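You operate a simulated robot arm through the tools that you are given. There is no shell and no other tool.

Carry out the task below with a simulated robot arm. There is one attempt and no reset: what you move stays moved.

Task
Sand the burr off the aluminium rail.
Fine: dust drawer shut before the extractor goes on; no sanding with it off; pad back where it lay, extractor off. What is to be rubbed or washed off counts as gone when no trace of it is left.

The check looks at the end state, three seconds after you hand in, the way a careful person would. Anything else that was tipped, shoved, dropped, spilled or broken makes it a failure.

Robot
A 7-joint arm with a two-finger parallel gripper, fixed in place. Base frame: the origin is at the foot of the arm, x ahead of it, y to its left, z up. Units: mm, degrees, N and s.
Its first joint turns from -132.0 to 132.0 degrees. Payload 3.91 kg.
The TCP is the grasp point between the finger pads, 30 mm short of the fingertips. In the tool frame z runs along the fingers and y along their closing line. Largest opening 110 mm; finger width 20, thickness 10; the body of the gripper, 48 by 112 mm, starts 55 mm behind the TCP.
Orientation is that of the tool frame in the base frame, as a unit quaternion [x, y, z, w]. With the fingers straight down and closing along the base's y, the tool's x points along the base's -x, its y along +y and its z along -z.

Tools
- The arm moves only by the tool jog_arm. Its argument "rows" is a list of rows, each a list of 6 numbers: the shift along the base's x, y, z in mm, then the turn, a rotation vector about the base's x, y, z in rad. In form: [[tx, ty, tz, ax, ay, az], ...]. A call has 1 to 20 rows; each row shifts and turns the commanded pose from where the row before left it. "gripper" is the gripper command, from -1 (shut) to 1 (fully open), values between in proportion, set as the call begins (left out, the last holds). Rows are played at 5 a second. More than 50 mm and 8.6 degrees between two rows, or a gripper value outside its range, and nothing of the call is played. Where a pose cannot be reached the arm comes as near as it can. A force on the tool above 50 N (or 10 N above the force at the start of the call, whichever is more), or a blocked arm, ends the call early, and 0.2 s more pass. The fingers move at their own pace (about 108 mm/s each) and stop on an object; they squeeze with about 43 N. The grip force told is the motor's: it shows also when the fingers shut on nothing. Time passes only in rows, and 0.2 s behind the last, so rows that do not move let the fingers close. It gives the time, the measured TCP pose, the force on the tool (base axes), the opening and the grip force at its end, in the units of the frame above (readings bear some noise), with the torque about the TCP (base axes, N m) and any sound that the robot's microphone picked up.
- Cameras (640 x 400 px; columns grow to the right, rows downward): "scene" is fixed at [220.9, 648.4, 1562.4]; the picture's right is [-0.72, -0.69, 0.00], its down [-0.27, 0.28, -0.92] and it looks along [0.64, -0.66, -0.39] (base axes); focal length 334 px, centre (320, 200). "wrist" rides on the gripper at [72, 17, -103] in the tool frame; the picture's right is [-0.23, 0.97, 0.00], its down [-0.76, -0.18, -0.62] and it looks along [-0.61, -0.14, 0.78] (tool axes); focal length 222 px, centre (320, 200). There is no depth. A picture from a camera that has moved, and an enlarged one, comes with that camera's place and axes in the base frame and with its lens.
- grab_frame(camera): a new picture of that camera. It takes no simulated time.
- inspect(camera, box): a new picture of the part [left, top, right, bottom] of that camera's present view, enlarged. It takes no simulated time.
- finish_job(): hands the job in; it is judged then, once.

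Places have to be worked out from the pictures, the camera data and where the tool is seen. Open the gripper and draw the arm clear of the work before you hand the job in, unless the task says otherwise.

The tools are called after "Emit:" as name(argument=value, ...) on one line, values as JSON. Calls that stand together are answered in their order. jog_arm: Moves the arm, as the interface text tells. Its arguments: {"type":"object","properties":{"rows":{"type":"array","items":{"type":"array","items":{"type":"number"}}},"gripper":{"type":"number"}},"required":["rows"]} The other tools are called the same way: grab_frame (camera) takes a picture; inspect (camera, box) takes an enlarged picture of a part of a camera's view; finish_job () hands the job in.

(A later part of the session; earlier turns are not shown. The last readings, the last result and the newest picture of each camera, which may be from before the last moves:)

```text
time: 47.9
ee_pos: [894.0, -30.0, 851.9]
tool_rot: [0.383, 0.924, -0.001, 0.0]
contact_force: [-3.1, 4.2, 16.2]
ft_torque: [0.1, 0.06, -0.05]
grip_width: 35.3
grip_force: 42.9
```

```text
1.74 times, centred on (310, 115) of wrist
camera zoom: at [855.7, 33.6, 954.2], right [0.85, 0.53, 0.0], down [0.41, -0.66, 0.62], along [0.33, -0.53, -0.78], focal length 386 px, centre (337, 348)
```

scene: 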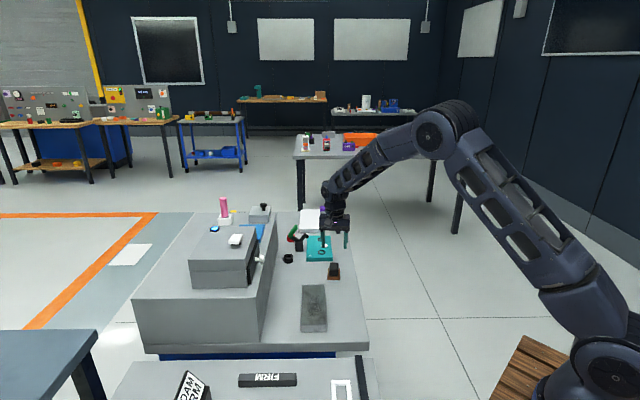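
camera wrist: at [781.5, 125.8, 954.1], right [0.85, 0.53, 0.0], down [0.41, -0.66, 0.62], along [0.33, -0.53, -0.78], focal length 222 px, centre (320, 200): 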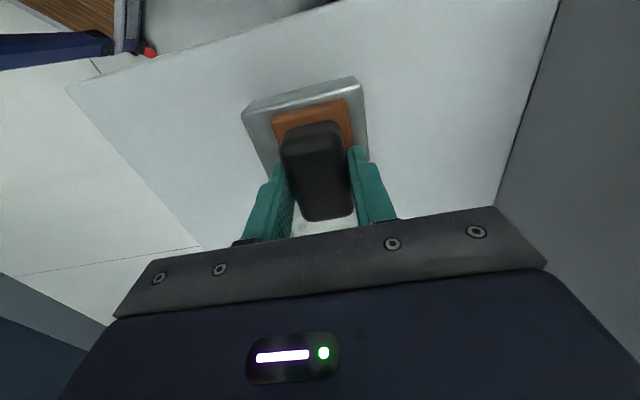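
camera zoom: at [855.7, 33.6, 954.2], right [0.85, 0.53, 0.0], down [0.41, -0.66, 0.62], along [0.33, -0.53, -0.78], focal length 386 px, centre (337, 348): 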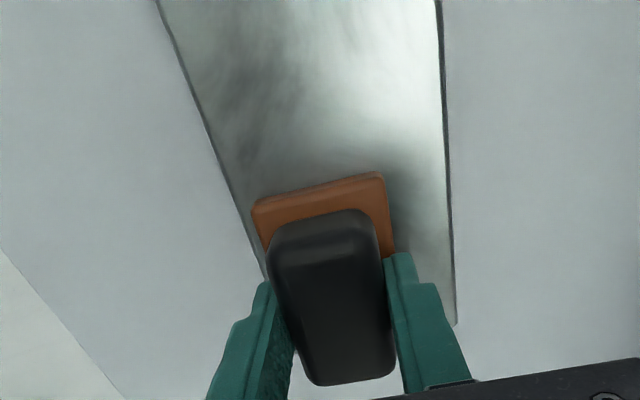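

The dark speckle has largely gone, leaving smooth sheen. I keep going: stroke back in this lane, pressing slightly more, then shift back to the centre lane.

Emit:
jog_arm(rows=[[0, 0, -0.4, 0, 0, 0], [-7, 7, 0, 0, 0, 0], [-7, 7, 0, 0, 0, 0], [-7, 7, 0, 0, 0, 0], [-7, 7, 0, 0, 0, 0], [-7, 7, 0, 0, 0, 0], [-7, 7, 0, 0, 0, 0], [-7, 7, 0, 0, 0, 0], [-7, 7, 0, 0, 0, 0], [-7, 7, 0, 0, 0, 0], [-7, 7, 0, 0, 0, 0], [-7, 7, 0, 0, 0, 0], [-7, 7, 0, 0, 0, 0], [4.2, 4.2, 0, 0, 0, 0], [4.2, 4.2, 0, 0, 0, 0]])

Emit:
jog_arm(rows=[[7, -7, 0, 0, 0, 0], [7, -7, 0, 0, 0, 0], [7, -7, 0, 0, 0, 0], [7, -7, 0, 0, 0, 0], [7, -7, 0, 0, 0, 0], [7, -7, 0, 0, 0, 0], [7, -7, 0, 0, 0, 0], [7, -7, 0, 0, 0, 0], [7, -7, 0, 0, 0, 0], [7, -7, 0, 0, 0, 0], [7, -7, 0, 0, 0, 0], [7, -7, 0, 0, 0, 0], [4, 4, 0, 0, 0, 0], [4, 4, 0, 0, 0, 0]])

Emit:
inspect(camera="scene", box=[280, 245, 350, 335])

Emit:
inspect(camera="wrist", box=[180, 0, 440, 230])

```text
time: 50.8
ee_pos: [812.7, 55.7, 850.0]
tool_rot: [0.384, 0.923, -0.001, -0.001]
contact_force: [0.9, 0.4, 13.3]
ft_torque: [0.02, -0.31, 0.05]
grip_width: 35.3
grip_force: 42.8
stopped in row 14: the force on the tool passed its limit at 55 N (the readings are from after the stop); the commanded pose is now the measured one
```

```text
time: 53.8
ee_pos: [903.4, -21.9, 851.7]
tool_rot: [0.385, 0.923, -0.002, -0.001]
contact_force: [-7.0, -11.7, 36.3]
ft_torque: [-0.1, 0.23, 0.02]
grip_width: 35.5
grip_force: 43.1
```

```text
4.44 times, centred on (315, 290) of scene
camera zoom: at [220.9, 648.4, 1562.4], right [-0.72, -0.69, 0.0], down [-0.27, 0.28, -0.92], along [0.64, -0.66, -0.39], focal length 1487 px, centre (342, -200)
```

zoom: 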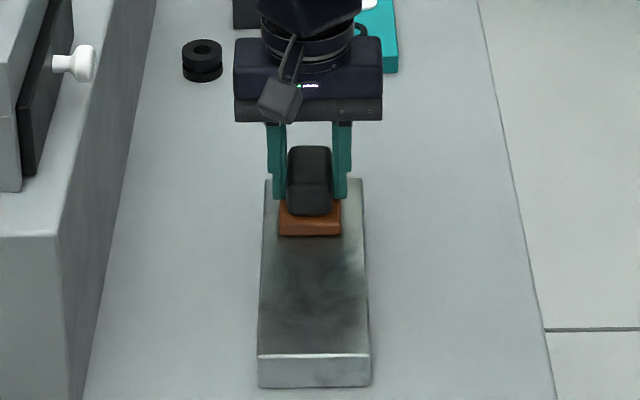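

```text
1.74 times, centred on (310, 115) of wrist
camera zoom: at [865.3, 39.9, 953.9], right [0.85, 0.53, 0.0], down [0.41, -0.66, 0.62], along [0.33, -0.53, -0.78], focal length 386 px, centre (337, 348)
```

zoom: 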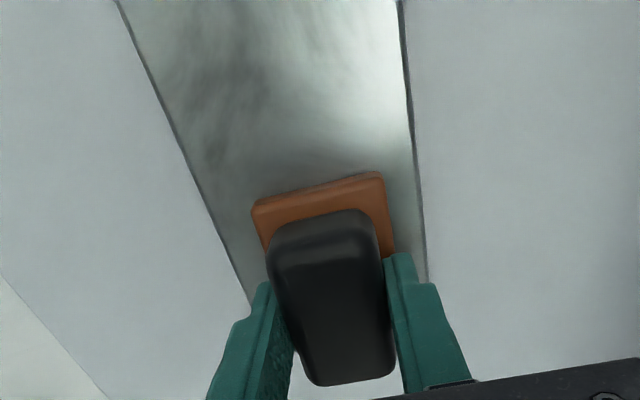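

The grip is unchanged (pad same place in the wrist view), though pressure rose to 36 N. I ease off 0.8 mm, shift to the +b lane and stroke there.

Emit:
jog_arm(rows=[[0, 0, 0.8, 0, 0, 0], [4, 4, 0, 0, 0, 0], [4, 4, 0, 0, 0, 0], [-7, 7, 0, 0, 0, 0], [-7, 7, 0, 0, 0, 0], [-7, 7, 0, 0, 0, 0], [-7, 7, 0, 0, 0, 0], [-7, 7, 0, 0, 0, 0], [-7, 7, 0, 0, 0, 0], [-7, 7, 0, 0, 0, 0], [-7, 7, 0, 0, 0, 0], [-7, 7, 0, 0, 0, 0], [-7, 7, 0, 0, 0, 0], [-7, 7, 0, 0, 0, 0], [-7, 7, 0, 0, 0, 0]])

Emit:
inspect(camera="scene", box=[280, 245, 350, 335])

Emit:
grab_frame(camera="wrist")

```text
time: 57.0
ee_pos: [826.8, 72.6, 852.3]
tool_rot: [0.383, 0.924, -0.002, -0.001]
contact_force: [1.3, 0.4, 6.7]
ft_torque: [0.1, -0.21, 0.0]
grip_width: 35.2
grip_force: 43.3
```

```text
4.44 times, centred on (315, 290) of scene
camera zoom: at [220.9, 648.4, 1562.4], right [-0.72, -0.69, 0.0], down [-0.27, 0.28, -0.92], along [0.64, -0.66, -0.39], focal length 1487 px, centre (342, -200)
```

zoom: 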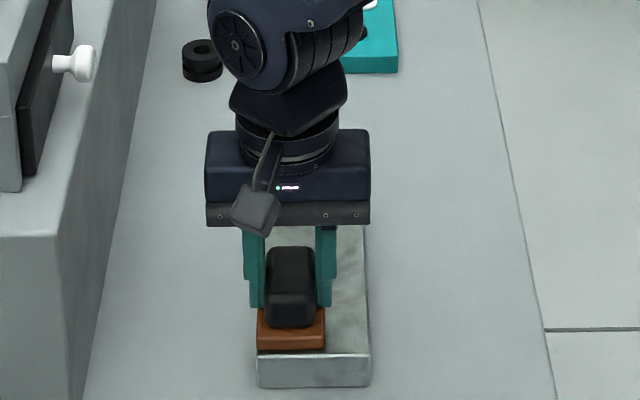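

```text
taken
camera wrist: at [789.5, 134.5, 954.3], right [0.85, 0.53, 0.0], down [0.41, -0.66, 0.62], along [0.33, -0.53, -0.78], focal length 222 px, centre (320, 200)
```

wrist: 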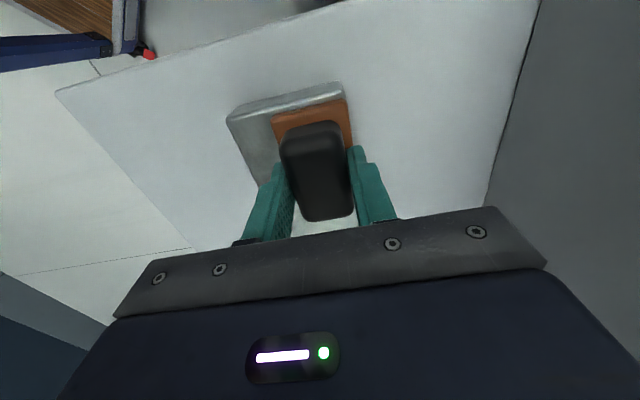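

I shift slightly inward, press a bit more, stroke forward, and then lift the pad to inspect the surface.

Emit:
jog_arm(rows=[[-2.5, -2.5, -0.4, 0, 0, 0], [7, -7, -0.2, 0, 0, 0], [7, -7, 0, 0, 0, 0], [7, -7, 0, 0, 0, 0], [7, -7, 0, 0, 0, 0], [7, -7, 0, 0, 0, 0], [7, -7, 0, 0, 0, 0], [7, -7, 0, 0, 0, 0], [7, -7, 0, 0, 0, 0], [7, -7, 0, 0, 0, 0], [7, -7, 0, 0, 0, 0], [7, -7, 0, 0, 0, 0], [7, -7, 0, 0, 0, 0]])

Emit:
jog_arm(rows=[[0, 0, 20, 0, 0, 0], [0, 0, 40, 0, 0, 0], [15, -40, 0, 0, 0, 0], [15, -40, 0, 0, 0, 0], [15, -40, 0, 0, 0, 0], [0, 0, 0, 0, 0, 0]])

Emit:
inspect(camera="scene", box=[290, 275, 340, 335])

Emit:
inspect(camera="wrist", box=[180, 0, 440, 230])

```text
time: 59.8
ee_pos: [908.1, -16.5, 851.8]
tool_rot: [0.383, 0.924, -0.001, 0.0]
contact_force: [-7.5, 8.2, 37.5]
ft_torque: [0.44, 0.24, -0.06]
grip_width: 35.3
grip_force: 43.4
```

```text
time: 61.2
ee_pos: [956.7, -135.9, 910.9]
tool_rot: [0.383, 0.924, -0.001, -0.002]
contact_force: [-0.2, 1.5, 0.3]
ft_torque: [0.0, 0.0, -0.03]
grip_width: 35.2
grip_force: 42.8
```

```text
6.67 times, centred on (315, 305) of scene
camera zoom: at [220.9, 648.4, 1562.4], right [-0.72, -0.69, 0.0], down [-0.27, 0.28, -0.92], along [0.64, -0.66, -0.39], focal length 2230 px, centre (353, -500)
```

zoom: 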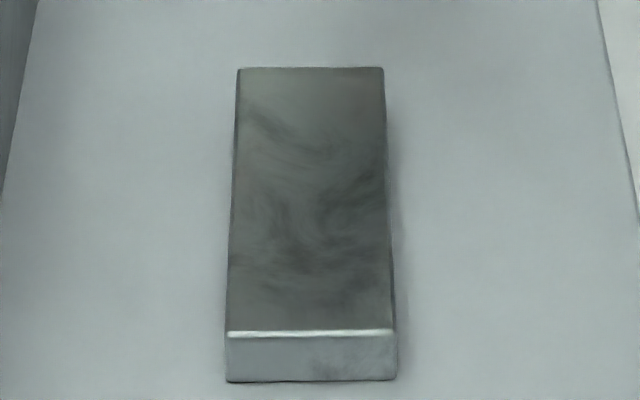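

```text
1.74 times, centred on (310, 115) of wrist
camera zoom: at [918.1, -73.3, 1013.5], right [0.85, 0.53, 0.0], down [0.41, -0.66, 0.62], along [0.32, -0.53, -0.78], focal length 386 px, centre (337, 348)
```

zoom: 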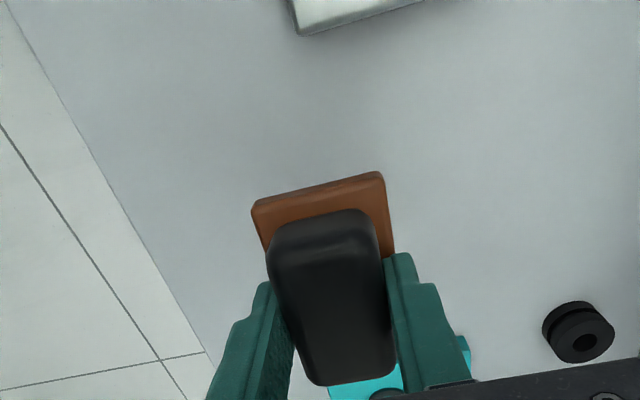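

The speckled burr appears gone, leaving only brushed-metal sheen. To be sure, I take the wrist camera over the rail, keeping the pad in hand, for a close look from above.

Emit:
jog_arm(rows=[[0, 0, 45, 0, 0, 0], [0, 0, 45, 0, 0, 0], [0, 0, 45, 0, 0, 0], [-16, 31, 30, 0, 0, 0], [-16, 31, 20, 0, 0, 0], [-16, 31, 20, 0, 0, 0], [-16, 31, 15, 0, 0, 0], [0, 0, 0, 0, 0, 0]])

Emit:
grab_frame(camera="wrist")

Emit:
inspect(camera="wrist", box=[230, 0, 430, 130])

Emit:
inspect(camera="scene", box=[295, 280, 335, 330])

```text
time: 63.0
ee_pos: [888.0, -8.9, 1130.8]
tool_rot: [0.383, 0.924, -0.003, -0.002]
contact_force: [0.4, -0.9, -1.5]
ft_torque: [-0.05, 0.01, -0.01]
grip_width: 35.3
grip_force: 43.1
```

```text
taken
camera wrist: at [849.7, 54.4, 1233.2], right [0.85, 0.53, 0.0], down [0.41, -0.66, 0.62], along [0.32, -0.53, -0.78], focal length 222 px, centre (320, 200)
```

wrist: 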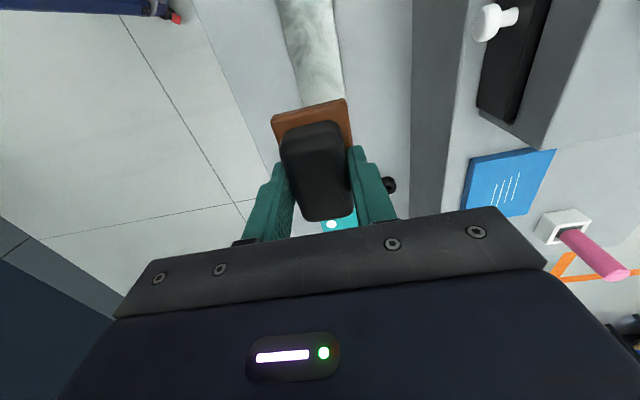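

```text
3.08 times, centred on (330, 65) of wrist
camera zoom: at [849.7, 54.4, 1233.2], right [0.85, 0.53, 0.0], down [0.41, -0.66, 0.62], along [0.32, -0.53, -0.78], focal length 684 px, centre (289, 615)
```

zoom: 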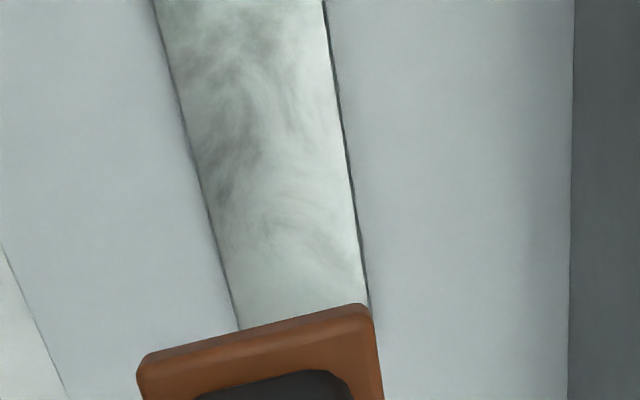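

```text
8.00 times, centred on (315, 305) of scene
camera zoom: at [220.9, 648.4, 1562.4], right [-0.72, -0.69, 0.0], down [-0.27, 0.28, -0.92], along [0.64, -0.66, -0.39], focal length 2676 px, centre (360, -640)
```

zoom: 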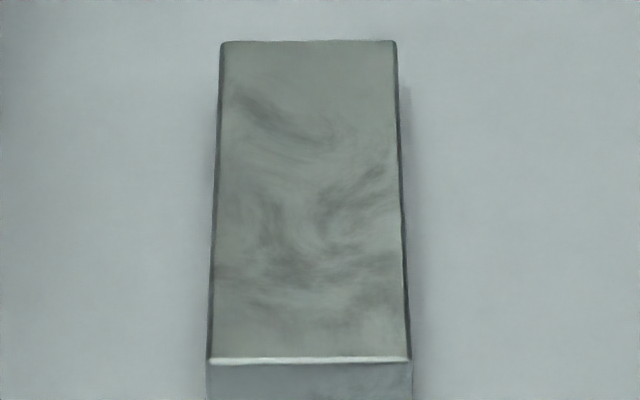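

The surface shows only the rail's own swirl sheen; I zoom further to look for any remaining grain from the burr.

Emit:
inspect(camera="scene", box=[302, 284, 328, 304])

Emit:
inspect(camera="scene", box=[302, 302, 328, 326])

Emit:
inspect(camera="wrist", box=[270, 0, 360, 55])

```text
16.00 times, centred on (315, 294) of scene
camera zoom: at [220.9, 648.4, 1562.4], right [-0.72, -0.69, 0.0], down [-0.27, 0.28, -0.92], along [0.64, -0.66, -0.39], focal length 5353 px, centre (400, -1304)
```

zoom: 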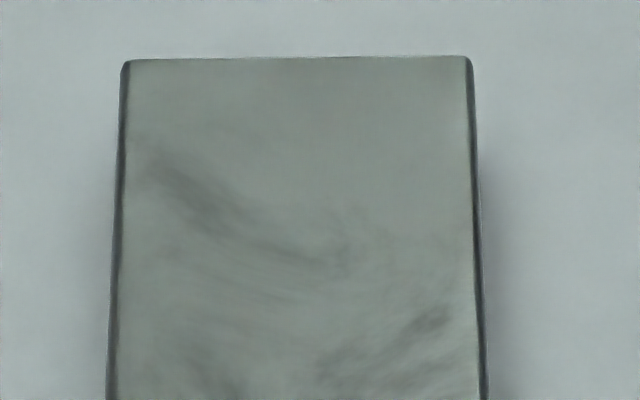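

```text
16.00 times, centred on (315, 314) of scene
camera zoom: at [220.9, 648.4, 1562.4], right [-0.72, -0.69, 0.0], down [-0.27, 0.28, -0.92], along [0.64, -0.66, -0.39], focal length 5353 px, centre (400, -1624)
```

zoom: 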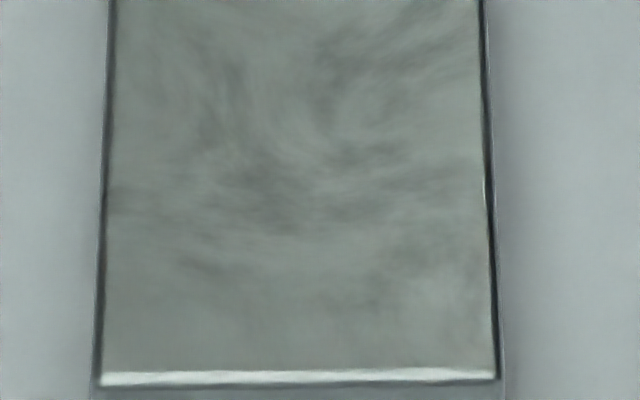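

```text
7.11 times, centred on (315, 28) of wrist
camera zoom: at [849.7, 54.4, 1233.2], right [0.85, 0.53, 0.0], down [0.41, -0.66, 0.62], along [0.32, -0.53, -0.78], focal length 1580 px, centre (356, 1427)
```

zoom: 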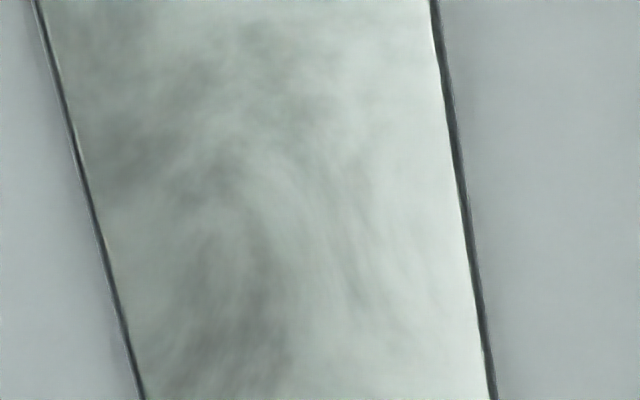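

I retake exactly the same scene crop as before sanding for a direct comparison.

Emit:
inspect(camera="scene", box=[292, 275, 337, 340])

Emit:
inspect(camera="scene", box=[190, 210, 300, 290])

```text
6.15 times, centred on (314, 308) of scene
camera zoom: at [220.9, 648.4, 1562.4], right [-0.72, -0.69, 0.0], down [-0.27, 0.28, -0.92], along [0.64, -0.66, -0.39], focal length 2059 px, centre (354, -462)
```

zoom: 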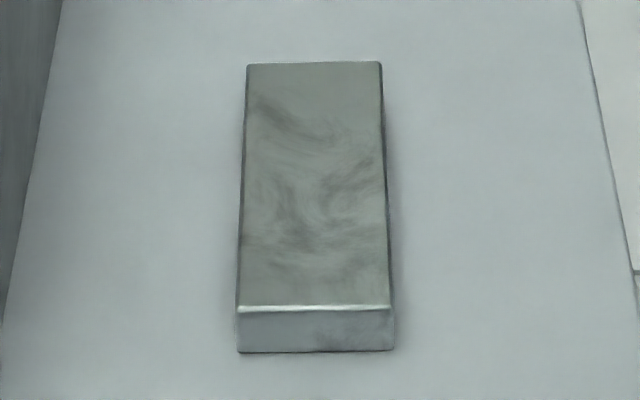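

```text
5.00 times, centred on (245, 250) of scene
camera zoom: at [220.9, 648.4, 1562.4], right [-0.72, -0.69, 0.0], down [-0.27, 0.28, -0.92], along [0.64, -0.66, -0.39], focal length 1673 px, centre (695, -50)
```

zoom: 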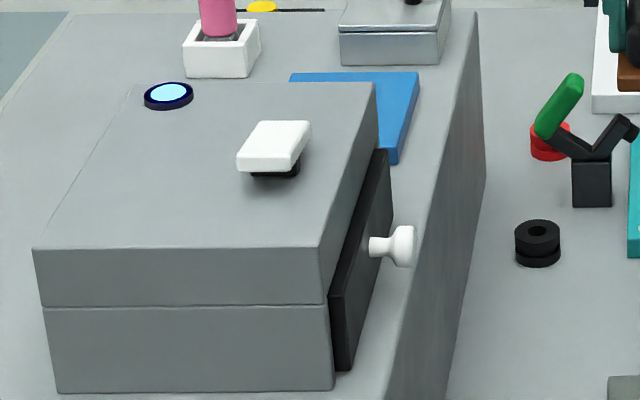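

The grainy burr is gone and only the rail's own sheen remains, lamp still on. For certainty I do one more full round of passes over the whole burr area; I return to the rail, starting in the −b lane.

Emit:
jog_arm(rows=[[-21, 14, -40, 0, 0, 0], [-21.7, 13.8, -40, 0, 0, 0], [0, 0, -45, 0, 0, 0], [0, 0, -45, 0, 0, 0], [0, 0, -45, 0, 0, 0], [0, 0, -45, 0, 0, 0], [0, 0, -12, 0, 0, 0], [0, 0, -4, 0, 0, 0], [0, 0, -1, 0, 0, 0], [0, 0, 0, 0, 0, 0]])

Emit:
inspect(camera="wrist", box=[180, 0, 440, 230])

```text
time: 65.2
ee_pos: [847.1, 16.3, 853.9]
tool_rot: [0.384, 0.923, -0.001, -0.002]
contact_force: [-0.1, -0.4, -1.0]
ft_torque: [-0.02, 0.03, -0.01]
grip_width: 35.4
grip_force: 43.1
```

```text
1.74 times, centred on (310, 115) of wrist
camera zoom: at [809.4, 79.8, 955.8], right [0.85, 0.53, 0.0], down [0.41, -0.66, 0.62], along [0.32, -0.53, -0.78], focal length 386 px, centre (337, 348)
```

zoom: 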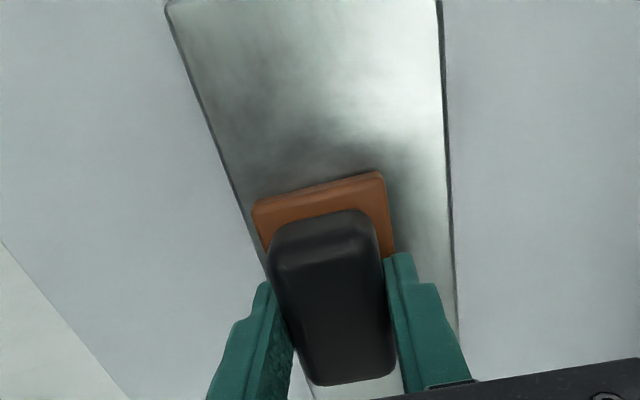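

Just above the surface. I press down in small steps, then stroke in this −b lane both ways.

Emit:
jog_arm(rows=[[0, 0, -1, 0, 0, 0], [0, 0, -0.8, 0, 0, 0], [0, 0, -0.5, 0, 0, 0], [0, 0, 0, 0, 0, 0]])

```text
time: 66.2
ee_pos: [846.5, 17.5, 852.3]
tool_rot: [0.383, 0.924, -0.001, -0.002]
contact_force: [-0.5, -1.3, 10.7]
ft_torque: [0.06, -0.25, -0.04]
grip_width: 35.2
grip_force: 43.1
```

Contact at 10.7 N; half a millimetre more, then full strokes.

Emit:
jog_arm(rows=[[0, 0, -0.5, 0, 0, 0], [-7, 7, 0, 0, 0, 0], [-7, 7, 0, 0, 0, 0], [-7, 7, 0, 0, 0, 0], [-7, 7, 0, 0, 0, 0], [-7, 7, 0, 0, 0, 0], [7, -7, 0, 0, 0, 0], [7, -7, 0, 0, 0, 0], [7, -7, 0, 0, 0, 0], [7, -7, 0, 0, 0, 0], [7, -7, 0, 0, 0, 0], [7, -7, 0, 0, 0, 0], [7, -7, 0, 0, 0, 0], [7, -7, 0, 0, 0, 0], [7, -7, 0, 0, 0, 0], [7, -7, 0, 0, 0, 0], [7, -7, 0, 0, 0, 0], [7, -7, 0, 0, 0, 0]])

```text
time: 70.0
ee_pos: [895.8, -31.2, 851.7]
tool_rot: [0.384, 0.923, -0.002, -0.001]
contact_force: [-5.0, 6.7, 27.1]
ft_torque: [0.36, 0.04, 0.0]
grip_width: 35.2
grip_force: 42.9
```

Good pressure (27 N). Next lane: +8 mm in b, stroke back the full length.

Emit:
jog_arm(rows=[[2.8, 2.8, 0, 0, 0, 0], [2.8, 2.8, 0, 0, 0, 0], [-7, 7, 0, 0, 0, 0], [-7, 7, 0, 0, 0, 0], [-7, 7, 0, 0, 0, 0], [-7, 7, 0, 0, 0, 0], [-7, 7, 0, 0, 0, 0], [-7, 7, 0, 0, 0, 0], [-7, 7, 0, 0, 0, 0], [-7, 7, 0, 0, 0, 0], [-7, 7, 0, 0, 0, 0], [-7, 7, 0, 0, 0, 0], [-7, 7, 0, 0, 0, 0], [-7, 7, 0, 0, 0, 0]])

```text
time: 73.0
ee_pos: [818.2, 58.0, 851.3]
tool_rot: [0.384, 0.923, 0.0, -0.001]
contact_force: [8.1, -7.8, 37.7]
ft_torque: [-0.17, -0.37, 0.0]
grip_width: 35.2
grip_force: 43.2
```

Force is 38 N at this end, so I ease 0.3 mm, shift another +8 mm in b and stroke forward.

Emit:
jog_arm(rows=[[0, 0, 0.3, 0, 0, 0], [2.8, 2.8, 0, 0, 0, 0], [2.8, 2.8, 0, 0, 0, 0], [7, -7, 0, 0, 0, 0], [7, -7, 0, 0, 0, 0], [7, -7, 0, 0, 0, 0], [7, -7, 0, 0, 0, 0], [7, -7, 0, 0, 0, 0], [7, -7, 0, 0, 0, 0], [7, -7, 0, 0, 0, 0], [7, -7, 0, 0, 0, 0], [7, -7, 0, 0, 0, 0], [7, -7, 0, 0, 0, 0], [7, -7, 0, 0, 0, 0], [7, -7, 0, 0, 0, 0]])

```text
time: 76.2
ee_pos: [907.7, -20.0, 852.4]
tool_rot: [0.384, 0.923, -0.002, -0.002]
contact_force: [-2.2, 1.1, 9.5]
ft_torque: [0.17, -0.13, 0.08]
grip_width: 35.4
grip_force: 42.8
```

Next lane another +7 mm in b, a bit more pressure, stroking back.

Emit:
jog_arm(rows=[[2.5, 2.5, -0.3, 0, 0, 0], [2.5, 2.5, 0, 0, 0, 0], [-7, 7, 0, 0, 0, 0], [-7, 7, 0, 0, 0, 0], [-7, 7, 0, 0, 0, 0], [-7, 7, 0, 0, 0, 0], [-7, 7, 0, 0, 0, 0], [-7, 7, 0, 0, 0, 0], [-7, 7, 0, 0, 0, 0], [-7, 7, 0, 0, 0, 0], [-7, 7, 0, 0, 0, 0], [-7, 7, 0, 0, 0, 0], [-7, 7, 0, 0, 0, 0], [-7, 7, 0, 0, 0, 0]])

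Emit:
grab_frame(camera="wrist")

```text
time: 79.2
ee_pos: [830.8, 68.3, 852.6]
tool_rot: [0.384, 0.924, -0.002, 0.0]
contact_force: [4.1, -5.3, 30.0]
ft_torque: [-0.05, -0.2, 0.09]
grip_width: 35.2
grip_force: 42.9
```

```text
taken
camera wrist: at [790.8, 131.4, 954.1], right [0.85, 0.53, 0.0], down [0.41, -0.66, 0.62], along [0.33, -0.53, -0.78], focal length 222 px, centre (320, 200)
```

wrist: 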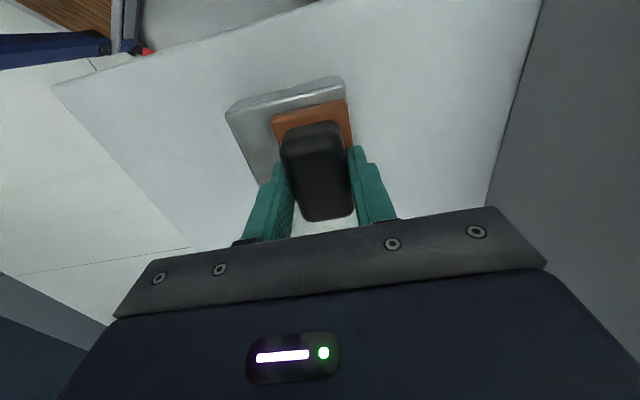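

One last forward stroke along this lane, then I lift the pad off and check the rail again.

Emit:
jog_arm(rows=[[-2, -2, 0, 0, 0, 0], [7, -7, 0, 0, 0, 0], [7, -7, 0, 0, 0, 0], [7, -7, 0, 0, 0, 0], [7, -7, 0, 0, 0, 0], [7, -7, 0, 0, 0, 0], [7, -7, 0, 0, 0, 0], [7, -7, 0, 0, 0, 0], [7, -7, 0, 0, 0, 0], [7, -7, 0, 0, 0, 0], [7, -7, 0, 0, 0, 0], [7, -7, 0, 0, 0, 0], [7, -7, 0, 0, 0, 0]])

Emit:
jog_arm(rows=[[0, 0, 20, 0, 0, 0], [0, 0, 30, 0, 0, 0], [9, -40, 0, 0, 0, 0], [9, -40, 0, 0, 0, 0], [9, -40, 0, 0, 0, 0], [5, -30, 0, 0, 0, 0], [0, 0, 0, 0, 0, 0], [0, 0, 0, 0, 0, 0]])

Emit:
inspect(camera="scene", box=[292, 275, 337, 340])

Emit:
inspect(camera="scene", box=[310, 225, 360, 285])

Emit:
inspect(camera="wrist", box=[220, 0, 420, 230])

```text
time: 82.0
ee_pos: [909.7, -18.3, 852.6]
tool_rot: [0.384, 0.923, -0.002, -0.002]
contact_force: [-3.6, 3.7, 20.6]
ft_torque: [0.26, -0.11, 0.01]
grip_width: 35.2
grip_force: 42.9
```

```text
time: 83.8
ee_pos: [943.3, -171.9, 900.3]
tool_rot: [0.384, 0.923, -0.001, -0.002]
contact_force: [0.6, 0.2, -1.2]
ft_torque: [-0.02, 0.02, 0.0]
grip_width: 35.2
grip_force: 42.9
```

```text
6.15 times, centred on (314, 308) of scene
camera zoom: at [220.9, 648.4, 1562.4], right [-0.72, -0.69, 0.0], down [-0.27, 0.28, -0.92], along [0.64, -0.66, -0.39], focal length 2059 px, centre (354, -462)
```

zoom: 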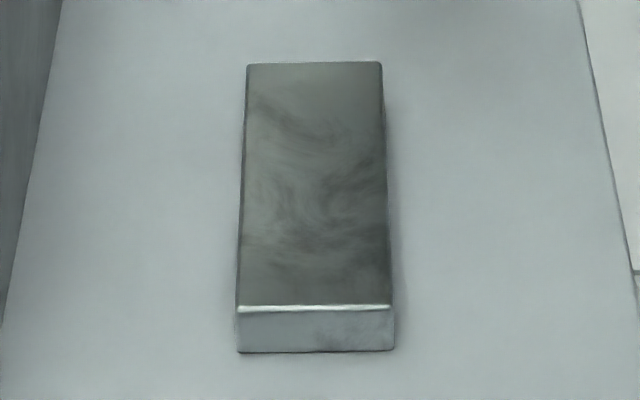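

```text
6.67 times, centred on (335, 255) of scene
camera zoom: at [220.9, 648.4, 1562.4], right [-0.72, -0.69, 0.0], down [-0.27, 0.28, -0.92], along [0.64, -0.66, -0.39], focal length 2230 px, centre (220, -167)
```

zoom: 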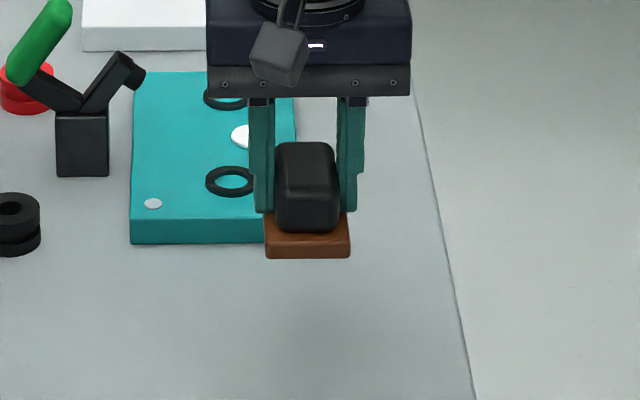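

```text
1.74 times, centred on (320, 115) of wrist
camera zoom: at [904.9, -107.9, 1003.1], right [0.85, 0.53, 0.0], down [0.41, -0.66, 0.62], along [0.32, -0.53, -0.78], focal length 386 px, centre (320, 348)
```

zoom: 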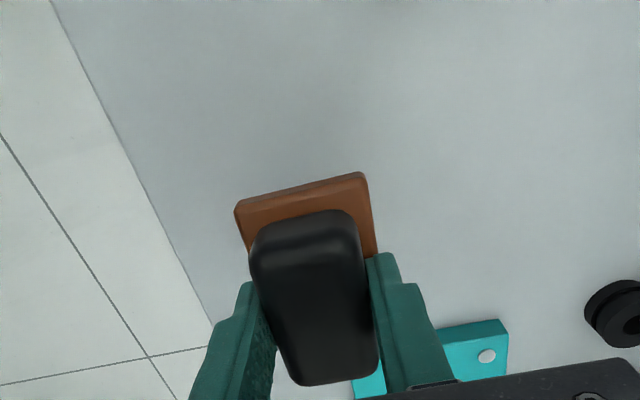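

The swirl pattern is identical to before the second round, so it is the rail's own sheen and the burr is gone. Now to put the pad back: I take a settled reading of the pose first.

Emit:
jog_arm(rows=[[0, 0, 0, 0, 0, 0], [0, 0, 0, 0, 0, 0], [0, 0, 0, 0, 0, 0]])

Emit:
jog_arm(rows=[[0, 0, 0, 0, 0, 0]])

Emit:
inspect(camera="scene", box=[310, 240, 360, 290])

```text
time: 84.6
ee_pos: [942.2, -170.9, 900.9]
tool_rot: [0.385, 0.923, -0.001, -0.001]
contact_force: [0.1, 0.0, -0.6]
ft_torque: [0.02, -0.01, -0.02]
grip_width: 35.3
grip_force: 43.1
```

```text
time: 85.0
ee_pos: [943.7, -171.2, 899.8]
tool_rot: [0.384, 0.923, -0.001, -0.001]
contact_force: [0.3, -1.0, -0.4]
ft_torque: [0.01, -0.03, 0.0]
grip_width: 35.4
grip_force: 43.1
```

```text
8.00 times, centred on (335, 265) of scene
camera zoom: at [220.9, 648.4, 1562.4], right [-0.72, -0.69, 0.0], down [-0.27, 0.28, -0.92], along [0.64, -0.66, -0.39], focal length 2676 px, centre (200, -320)
```

zoom: 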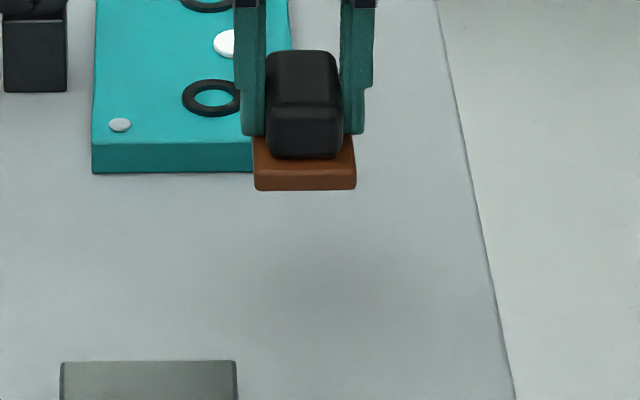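

Averaged readings put the TCP at (943.1, −171.4, 900.3). Comparing scene pixels, the pad's original place corresponds to a TCP of (944.6, −180.5); I move there and descend to just above the bench.

Emit:
jog_arm(rows=[[1.5, -9.1, 0, 0, 0, 0], [0, 0, -25, 0, 0, 0], [0, 0, -25, 0, 0, 0], [0, 0, -14, 0, 0, 0], [0, 0, 0, 0, 0, 0], [0, 0, 0, 0, 0, 0]])

Emit:
inspect(camera="scene", box=[310, 240, 360, 290])

```text
time: 86.4
ee_pos: [943.2, -178.0, 838.1]
tool_rot: [0.384, 0.923, -0.002, -0.001]
contact_force: [-0.3, -0.1, -0.9]
ft_torque: [0.01, -0.02, 0.0]
grip_width: 35.2
grip_force: 43.0
```

```text
8.00 times, centred on (335, 265) of scene
camera zoom: at [220.9, 648.4, 1562.4], right [-0.72, -0.69, 0.0], down [-0.27, 0.28, -0.92], along [0.64, -0.66, -0.39], focal length 2676 px, centre (200, -320)
```

zoom: 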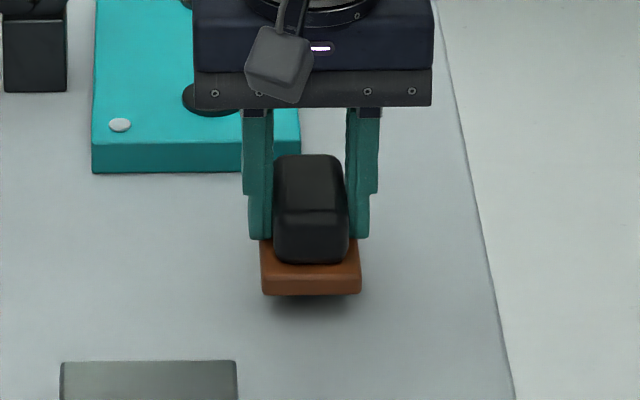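

The hovering pad sits ~4 px left of its original column, so I shift −1.8 mm in b and descend in small steps to the bench.

Emit:
jog_arm(rows=[[-1.3, -1.3, -4, 0, 0, 0], [0, 0, -4, 0, 0, 0], [0, 0, -1.5, 0, 0, 0], [0, 0, -1, 0, 0, 0], [0, 0, 0, 0, 0, 0]])

Emit:
inspect(camera="scene", box=[310, 240, 360, 290])

```text
time: 87.6
ee_pos: [942.3, -178.2, 827.0]
tool_rot: [0.384, 0.924, -0.001, -0.001]
contact_force: [-0.7, 0.1, -1.3]
ft_torque: [0.0, 0.02, 0.02]
grip_width: 35.4
grip_force: 43.2
```

```text
8.00 times, centred on (335, 265) of scene
camera zoom: at [220.9, 648.4, 1562.4], right [-0.72, -0.69, 0.0], down [-0.27, 0.28, -0.92], along [0.64, -0.66, -0.39], focal length 2676 px, centre (200, -320)
```

zoom: 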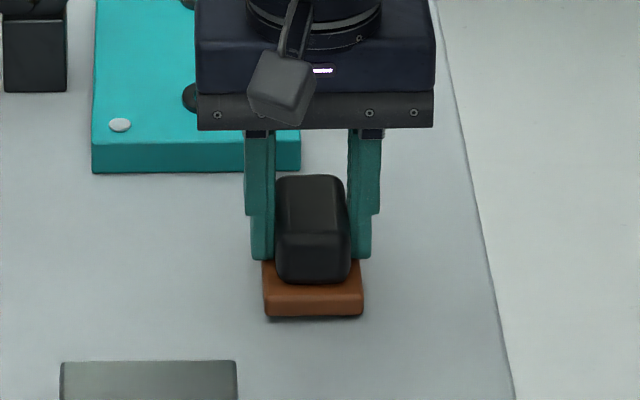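

Nearly matching the original pixels (314 vs 316, with ~2–3 mm left to drop). I lower 1 mm at a time until contact.

Emit:
jog_arm(rows=[[-0.4, -0.4, -1, 0, 0, 0], [0, 0, -0.8, 0, 0, 0], [0, 0, 0, 0, 0, 0]])

Emit:
inspect(camera="scene", box=[310, 240, 360, 290])

```text
time: 88.4
ee_pos: [942.7, -178.6, 824.9]
tool_rot: [0.383, 0.924, -0.001, -0.001]
contact_force: [-0.7, -0.2, -0.7]
ft_torque: [0.0, 0.01, -0.03]
grip_width: 35.4
grip_force: 43.0
```

```text
8.00 times, centred on (335, 265) of scene
camera zoom: at [220.9, 648.4, 1562.4], right [-0.72, -0.69, 0.0], down [-0.27, 0.28, -0.92], along [0.64, -0.66, -0.39], focal length 2676 px, centre (200, -320)
```

zoom: 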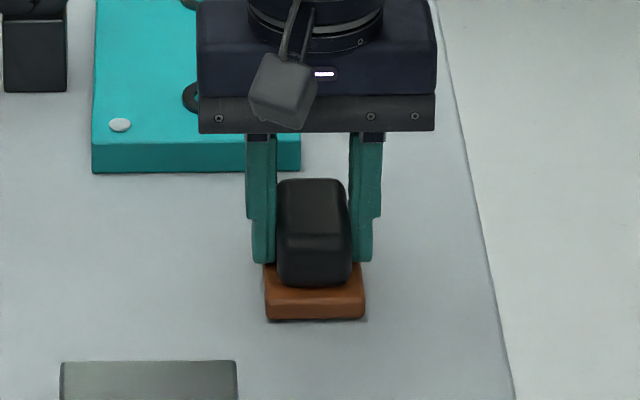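

Almost identical to the original crop and nearly touching. I lower another ~1 mm.

Emit:
jog_arm(rows=[[0, 0, -0.6, 0, 0, 0], [0, 0, -0.5, 0, 0, 0], [0, 0, 0, 0, 0, 0]])

Emit:
inspect(camera="scene", box=[310, 240, 360, 290])

```text
time: 89.2
ee_pos: [943.6, -178.5, 822.5]
tool_rot: [0.383, 0.924, -0.001, -0.002]
contact_force: [-0.7, 0.0, -1.2]
ft_torque: [-0.03, -0.02, -0.01]
grip_width: 35.3
grip_force: 42.6
```

```text
8.00 times, centred on (335, 265) of scene
camera zoom: at [220.9, 648.4, 1562.4], right [-0.72, -0.69, 0.0], down [-0.27, 0.28, -0.92], along [0.64, -0.66, -0.39], focal length 2676 px, centre (200, -320)
```

zoom: 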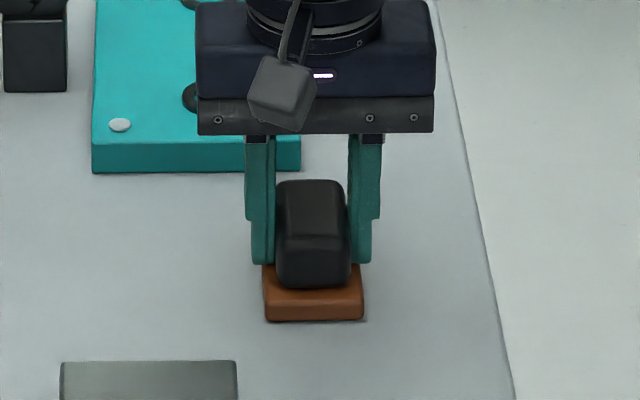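

Still only the pad's weight shows. I continue in half-millimetre steps.

Emit:
jog_arm(rows=[[-0.4, -0.4, -0.5, 0, 0, 0], [0, 0, -0.5, 0, 0, 0], [0, 0, 0, 0, 0, 0]])

Emit:
inspect(camera="scene", box=[310, 240, 360, 290])

```text
time: 90.0
ee_pos: [942.7, -178.9, 822.9]
tool_rot: [0.383, 0.924, -0.002, -0.002]
contact_force: [0.1, -0.6, -0.1]
ft_torque: [-0.01, -0.03, 0.02]
grip_width: 35.3
grip_force: 43.0
```

```text
8.00 times, centred on (335, 265) of scene
camera zoom: at [220.9, 648.4, 1562.4], right [-0.72, -0.69, 0.0], down [-0.27, 0.28, -0.92], along [0.64, -0.66, -0.39], focal length 2676 px, centre (200, -320)
```

zoom: 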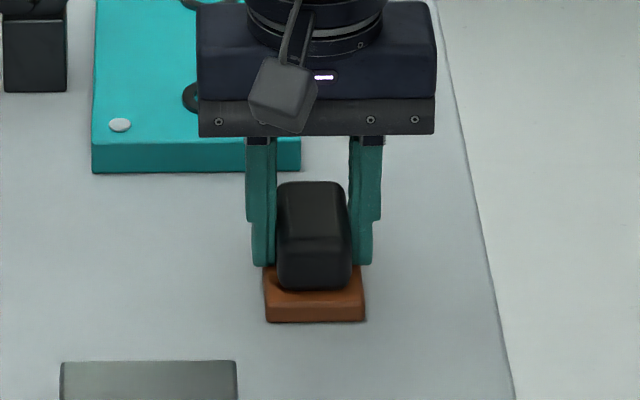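

One more half-millimetre to find firm contact.

Emit:
jog_arm(rows=[[0, 0, -0.6, 0, 0, 0], [0, 0, -0.4, 0, 0, 0], [0, 0, 0, 0, 0, 0]])

Emit:
inspect(camera="scene", box=[310, 240, 360, 290])

```text
time: 90.8
ee_pos: [943.4, -178.5, 821.7]
tool_rot: [0.384, 0.923, -0.001, -0.001]
contact_force: [-1.1, -1.8, 5.4]
ft_torque: [0.02, -0.12, -0.01]
grip_width: 35.4
grip_force: 42.6
```

```text
8.00 times, centred on (335, 265) of scene
camera zoom: at [220.9, 648.4, 1562.4], right [-0.72, -0.69, 0.0], down [-0.27, 0.28, -0.92], along [0.64, -0.66, -0.39], focal length 2676 px, centre (200, -320)
```

zoom: 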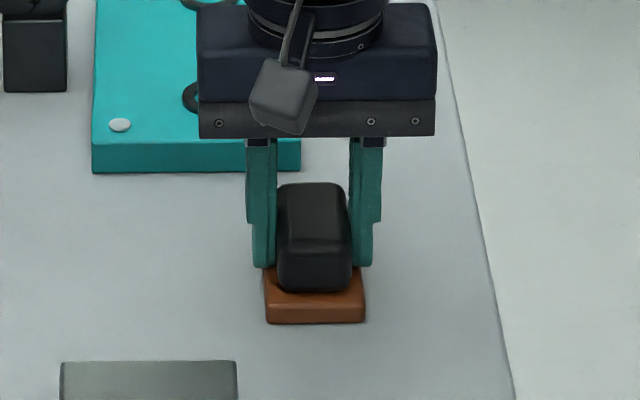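

Contact (5 N). The pad is ~2 px (≈1.6 mm) nearer the camera than originally, so I lift 1 mm, shift +1.6 mm in a, and set down again.

Emit:
jog_arm(rows=[[0, 0, 1.2, 0, 0, 0], [1.1, -1.1, 0, 0, 0, 0], [0, 0, -1.2, 0, 0, 0], [0, 0, 0, 0, 0, 0]])

Emit:
inspect(camera="scene", box=[310, 240, 360, 290])

```text
time: 91.8
ee_pos: [942.6, -179.7, 821.3]
tool_rot: [0.383, 0.924, -0.001, 0.0]
contact_force: [-1.9, 1.0, 12.9]
ft_torque: [0.24, -0.05, 0.04]
grip_width: 35.4
grip_force: 42.7
```

```text
8.00 times, centred on (335, 265) of scene
camera zoom: at [220.9, 648.4, 1562.4], right [-0.72, -0.69, 0.0], down [-0.27, 0.28, -0.92], along [0.64, -0.66, -0.39], focal length 2676 px, centre (200, -320)
```

zoom: 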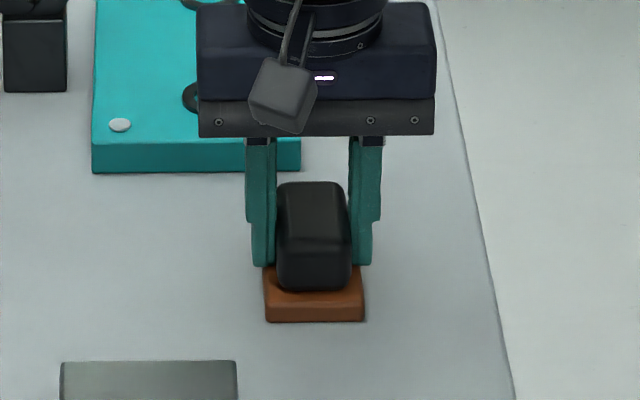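

Within ~1 px of the original. I unload the press by 0.7 mm and open the gripper, then check.

Emit:
jog_arm(rows=[[0, 0, 0.7, 0, 0, 0], [0, 0, 0, 0, 0, 0]])

Emit:
jog_arm(rows=[[0, 0, 0, 0, 0, 0], [0, 0, 0, 0, 0, 0], [0, 0, 0, 0, 0, 0]], gripper=0.3)

Emit:
inspect(camera="scene", box=[310, 240, 360, 290])

```text
time: 92.4
ee_pos: [943.2, -179.0, 822.7]
tool_rot: [0.383, 0.924, -0.001, -0.002]
contact_force: [-0.2, 1.9, 8.1]
ft_torque: [0.17, -0.22, 0.02]
grip_width: 35.3
grip_force: 42.9
```

```text
time: 93.2
ee_pos: [943.0, -180.6, 822.9]
tool_rot: [0.384, 0.923, -0.002, -0.002]
contact_force: [0.4, -3.9, 7.6]
ft_torque: [0.1, -0.18, -0.07]
grip_width: 70.4
grip_force: 0.1
```

```text
8.00 times, centred on (335, 265) of scene
camera zoom: at [220.9, 648.4, 1562.4], right [-0.72, -0.69, 0.0], down [-0.27, 0.28, -0.92], along [0.64, -0.66, -0.39], focal length 2676 px, centre (200, -320)
```

zoom: 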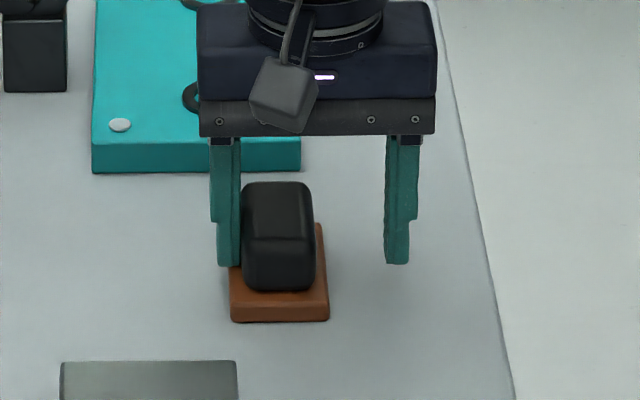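

On opening, a fingertip pressing on the base lip dragged the pad ~17 mm toward +b. I first rise 5 mm to unload the lip, then look.

Emit:
jog_arm(rows=[[0, 0, 2, 0, 0, 0], [0, 0, 3, 0, 0, 0], [0, 0, 0, 0, 0, 0]])

Emit:
inspect(camera="scene", box=[310, 240, 360, 290])

Emit:
inspect(camera="wrist", box=[220, 60, 440, 230])

```text
time: 94.0
ee_pos: [942.4, -180.0, 827.2]
tool_rot: [0.383, 0.924, -0.001, 0.0]
contact_force: [0.2, 0.1, -0.1]
ft_torque: [0.01, 0.03, 0.04]
grip_width: 71.7
grip_force: 0.3
```

```text
8.00 times, centred on (335, 265) of scene
camera zoom: at [220.9, 648.4, 1562.4], right [-0.72, -0.69, 0.0], down [-0.27, 0.28, -0.92], along [0.64, -0.66, -0.39], focal length 2676 px, centre (200, -320)
```

zoom: 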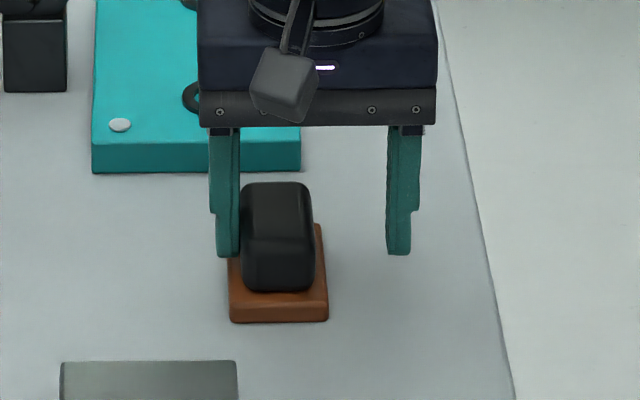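

```text
2.35 times, centred on (330, 145) of wrist
camera zoom: at [905.0, -117.3, 929.8], right [0.85, 0.53, 0.0], down [0.41, -0.66, 0.62], along [0.32, -0.53, -0.78], focal length 523 px, centre (296, 329)
```

zoom: 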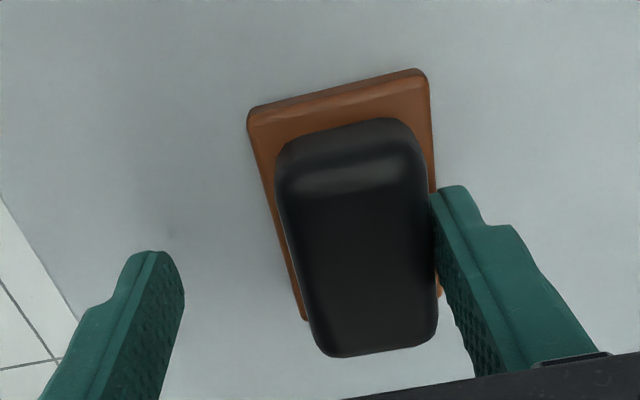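

The pad lies against the +b finger, unrotated, and the tips are now clear of the base lip. Closing in steps to just over the handle width will push it back to the tool centre, i.e. its place.

Emit:
jog_arm(rows=[[0, 0, 0, 0, 0, 0], [0, 0, 0, 0, 0, 0]], gripper=0.05)

Emit:
jog_arm(rows=[[0, 0, 0, 0, 0, 0], [0, 0, 0, 0, 0, 0]], gripper=-0.15)

Emit:
jog_arm(rows=[[0, 0, 0, 0, 0, 0], [0, 0, 0, 0, 0, 0]], gripper=-0.28)

Emit:
jog_arm(rows=[[0, 0, 0, 0, 0, 0], [0, 0, 0, 0, 0, 0]], gripper=-0.345)

Emit:
inspect(camera="scene", box=[310, 240, 360, 290])

```text
time: 94.6
ee_pos: [943.0, -181.2, 826.6]
tool_rot: [0.383, 0.924, -0.001, -0.001]
contact_force: [0.1, 0.2, 0.1]
ft_torque: [-0.01, 0.0, 0.0]
grip_width: 57.7
grip_force: 0.1
```

```text
time: 95.2
ee_pos: [944.5, -180.9, 827.5]
tool_rot: [0.383, 0.924, -0.002, 0.0]
contact_force: [-0.4, 0.3, 0.3]
ft_torque: [0.01, 0.02, -0.04]
grip_width: 46.8
grip_force: 0.0
```

```text
time: 95.8
ee_pos: [943.5, -179.6, 827.5]
tool_rot: [0.383, 0.924, -0.002, -0.001]
contact_force: [0.7, -0.1, -0.1]
ft_torque: [-0.02, 0.02, 0.03]
grip_width: 39.6
grip_force: 0.1
```

```text
time: 96.4
ee_pos: [942.8, -179.9, 826.9]
tool_rot: [0.384, 0.923, -0.001, -0.001]
contact_force: [0.6, -0.3, -0.1]
ft_torque: [0.04, 0.01, 0.02]
grip_width: 36.1
grip_force: 0.0
```

```text
8.00 times, centred on (335, 265) of scene
camera zoom: at [220.9, 648.4, 1562.4], right [-0.72, -0.69, 0.0], down [-0.27, 0.28, -0.92], along [0.64, -0.66, -0.39], focal length 2676 px, centre (200, -320)
```

zoom: 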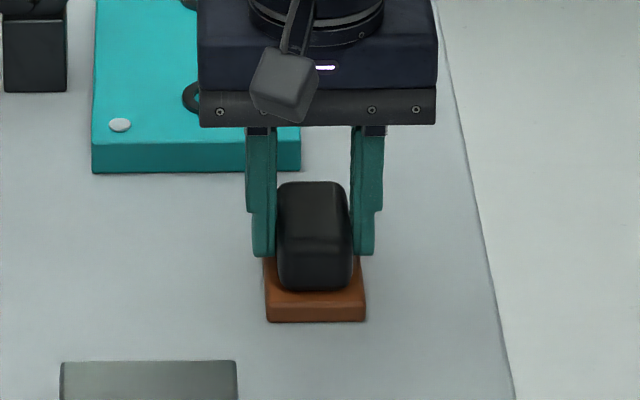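

The pad is back: base edge mid at (316, 321) versus (316, 320) originally. Now I open again with the tips clear of the lip and check that it stays.

Emit:
jog_arm(rows=[[0, 0, 0, 0, 0, 0], [0, 0, 0, 0, 0, 0]], gripper=-0.2)

Emit:
jog_arm(rows=[[0, 0, 0, 0, 0, 0], [0, 0, 0, 0, 0, 0], [0, 0, 0, 0, 0, 0]], gripper=0.3)

Emit:
inspect(camera="scene", box=[310, 240, 360, 290])

```text
time: 97.0
ee_pos: [943.1, -179.4, 826.6]
tool_rot: [0.384, 0.923, -0.002, -0.001]
contact_force: [0.0, -0.4, 0.1]
ft_torque: [-0.02, -0.01, 0.0]
grip_width: 44.2
grip_force: 0.0
```

```text
time: 97.8
ee_pos: [944.1, -181.4, 826.8]
tool_rot: [0.383, 0.924, -0.001, -0.001]
contact_force: [0.2, 0.4, 0.2]
ft_torque: [-0.02, -0.01, -0.02]
grip_width: 71.5
grip_force: 0.1
```

```text
8.00 times, centred on (335, 265) of scene
camera zoom: at [220.9, 648.4, 1562.4], right [-0.72, -0.69, 0.0], down [-0.27, 0.28, -0.92], along [0.64, -0.66, -0.39], focal length 2676 px, centre (200, -320)
```

zoom: 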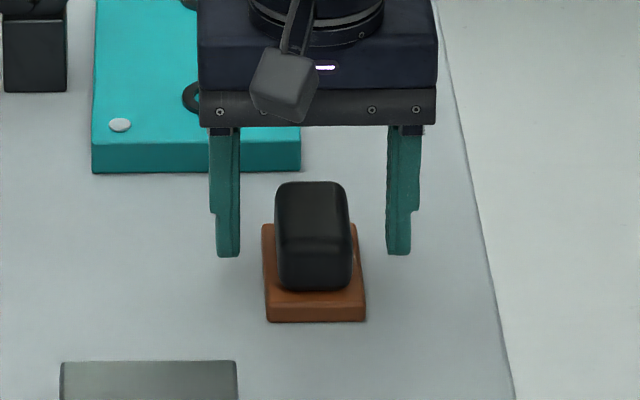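

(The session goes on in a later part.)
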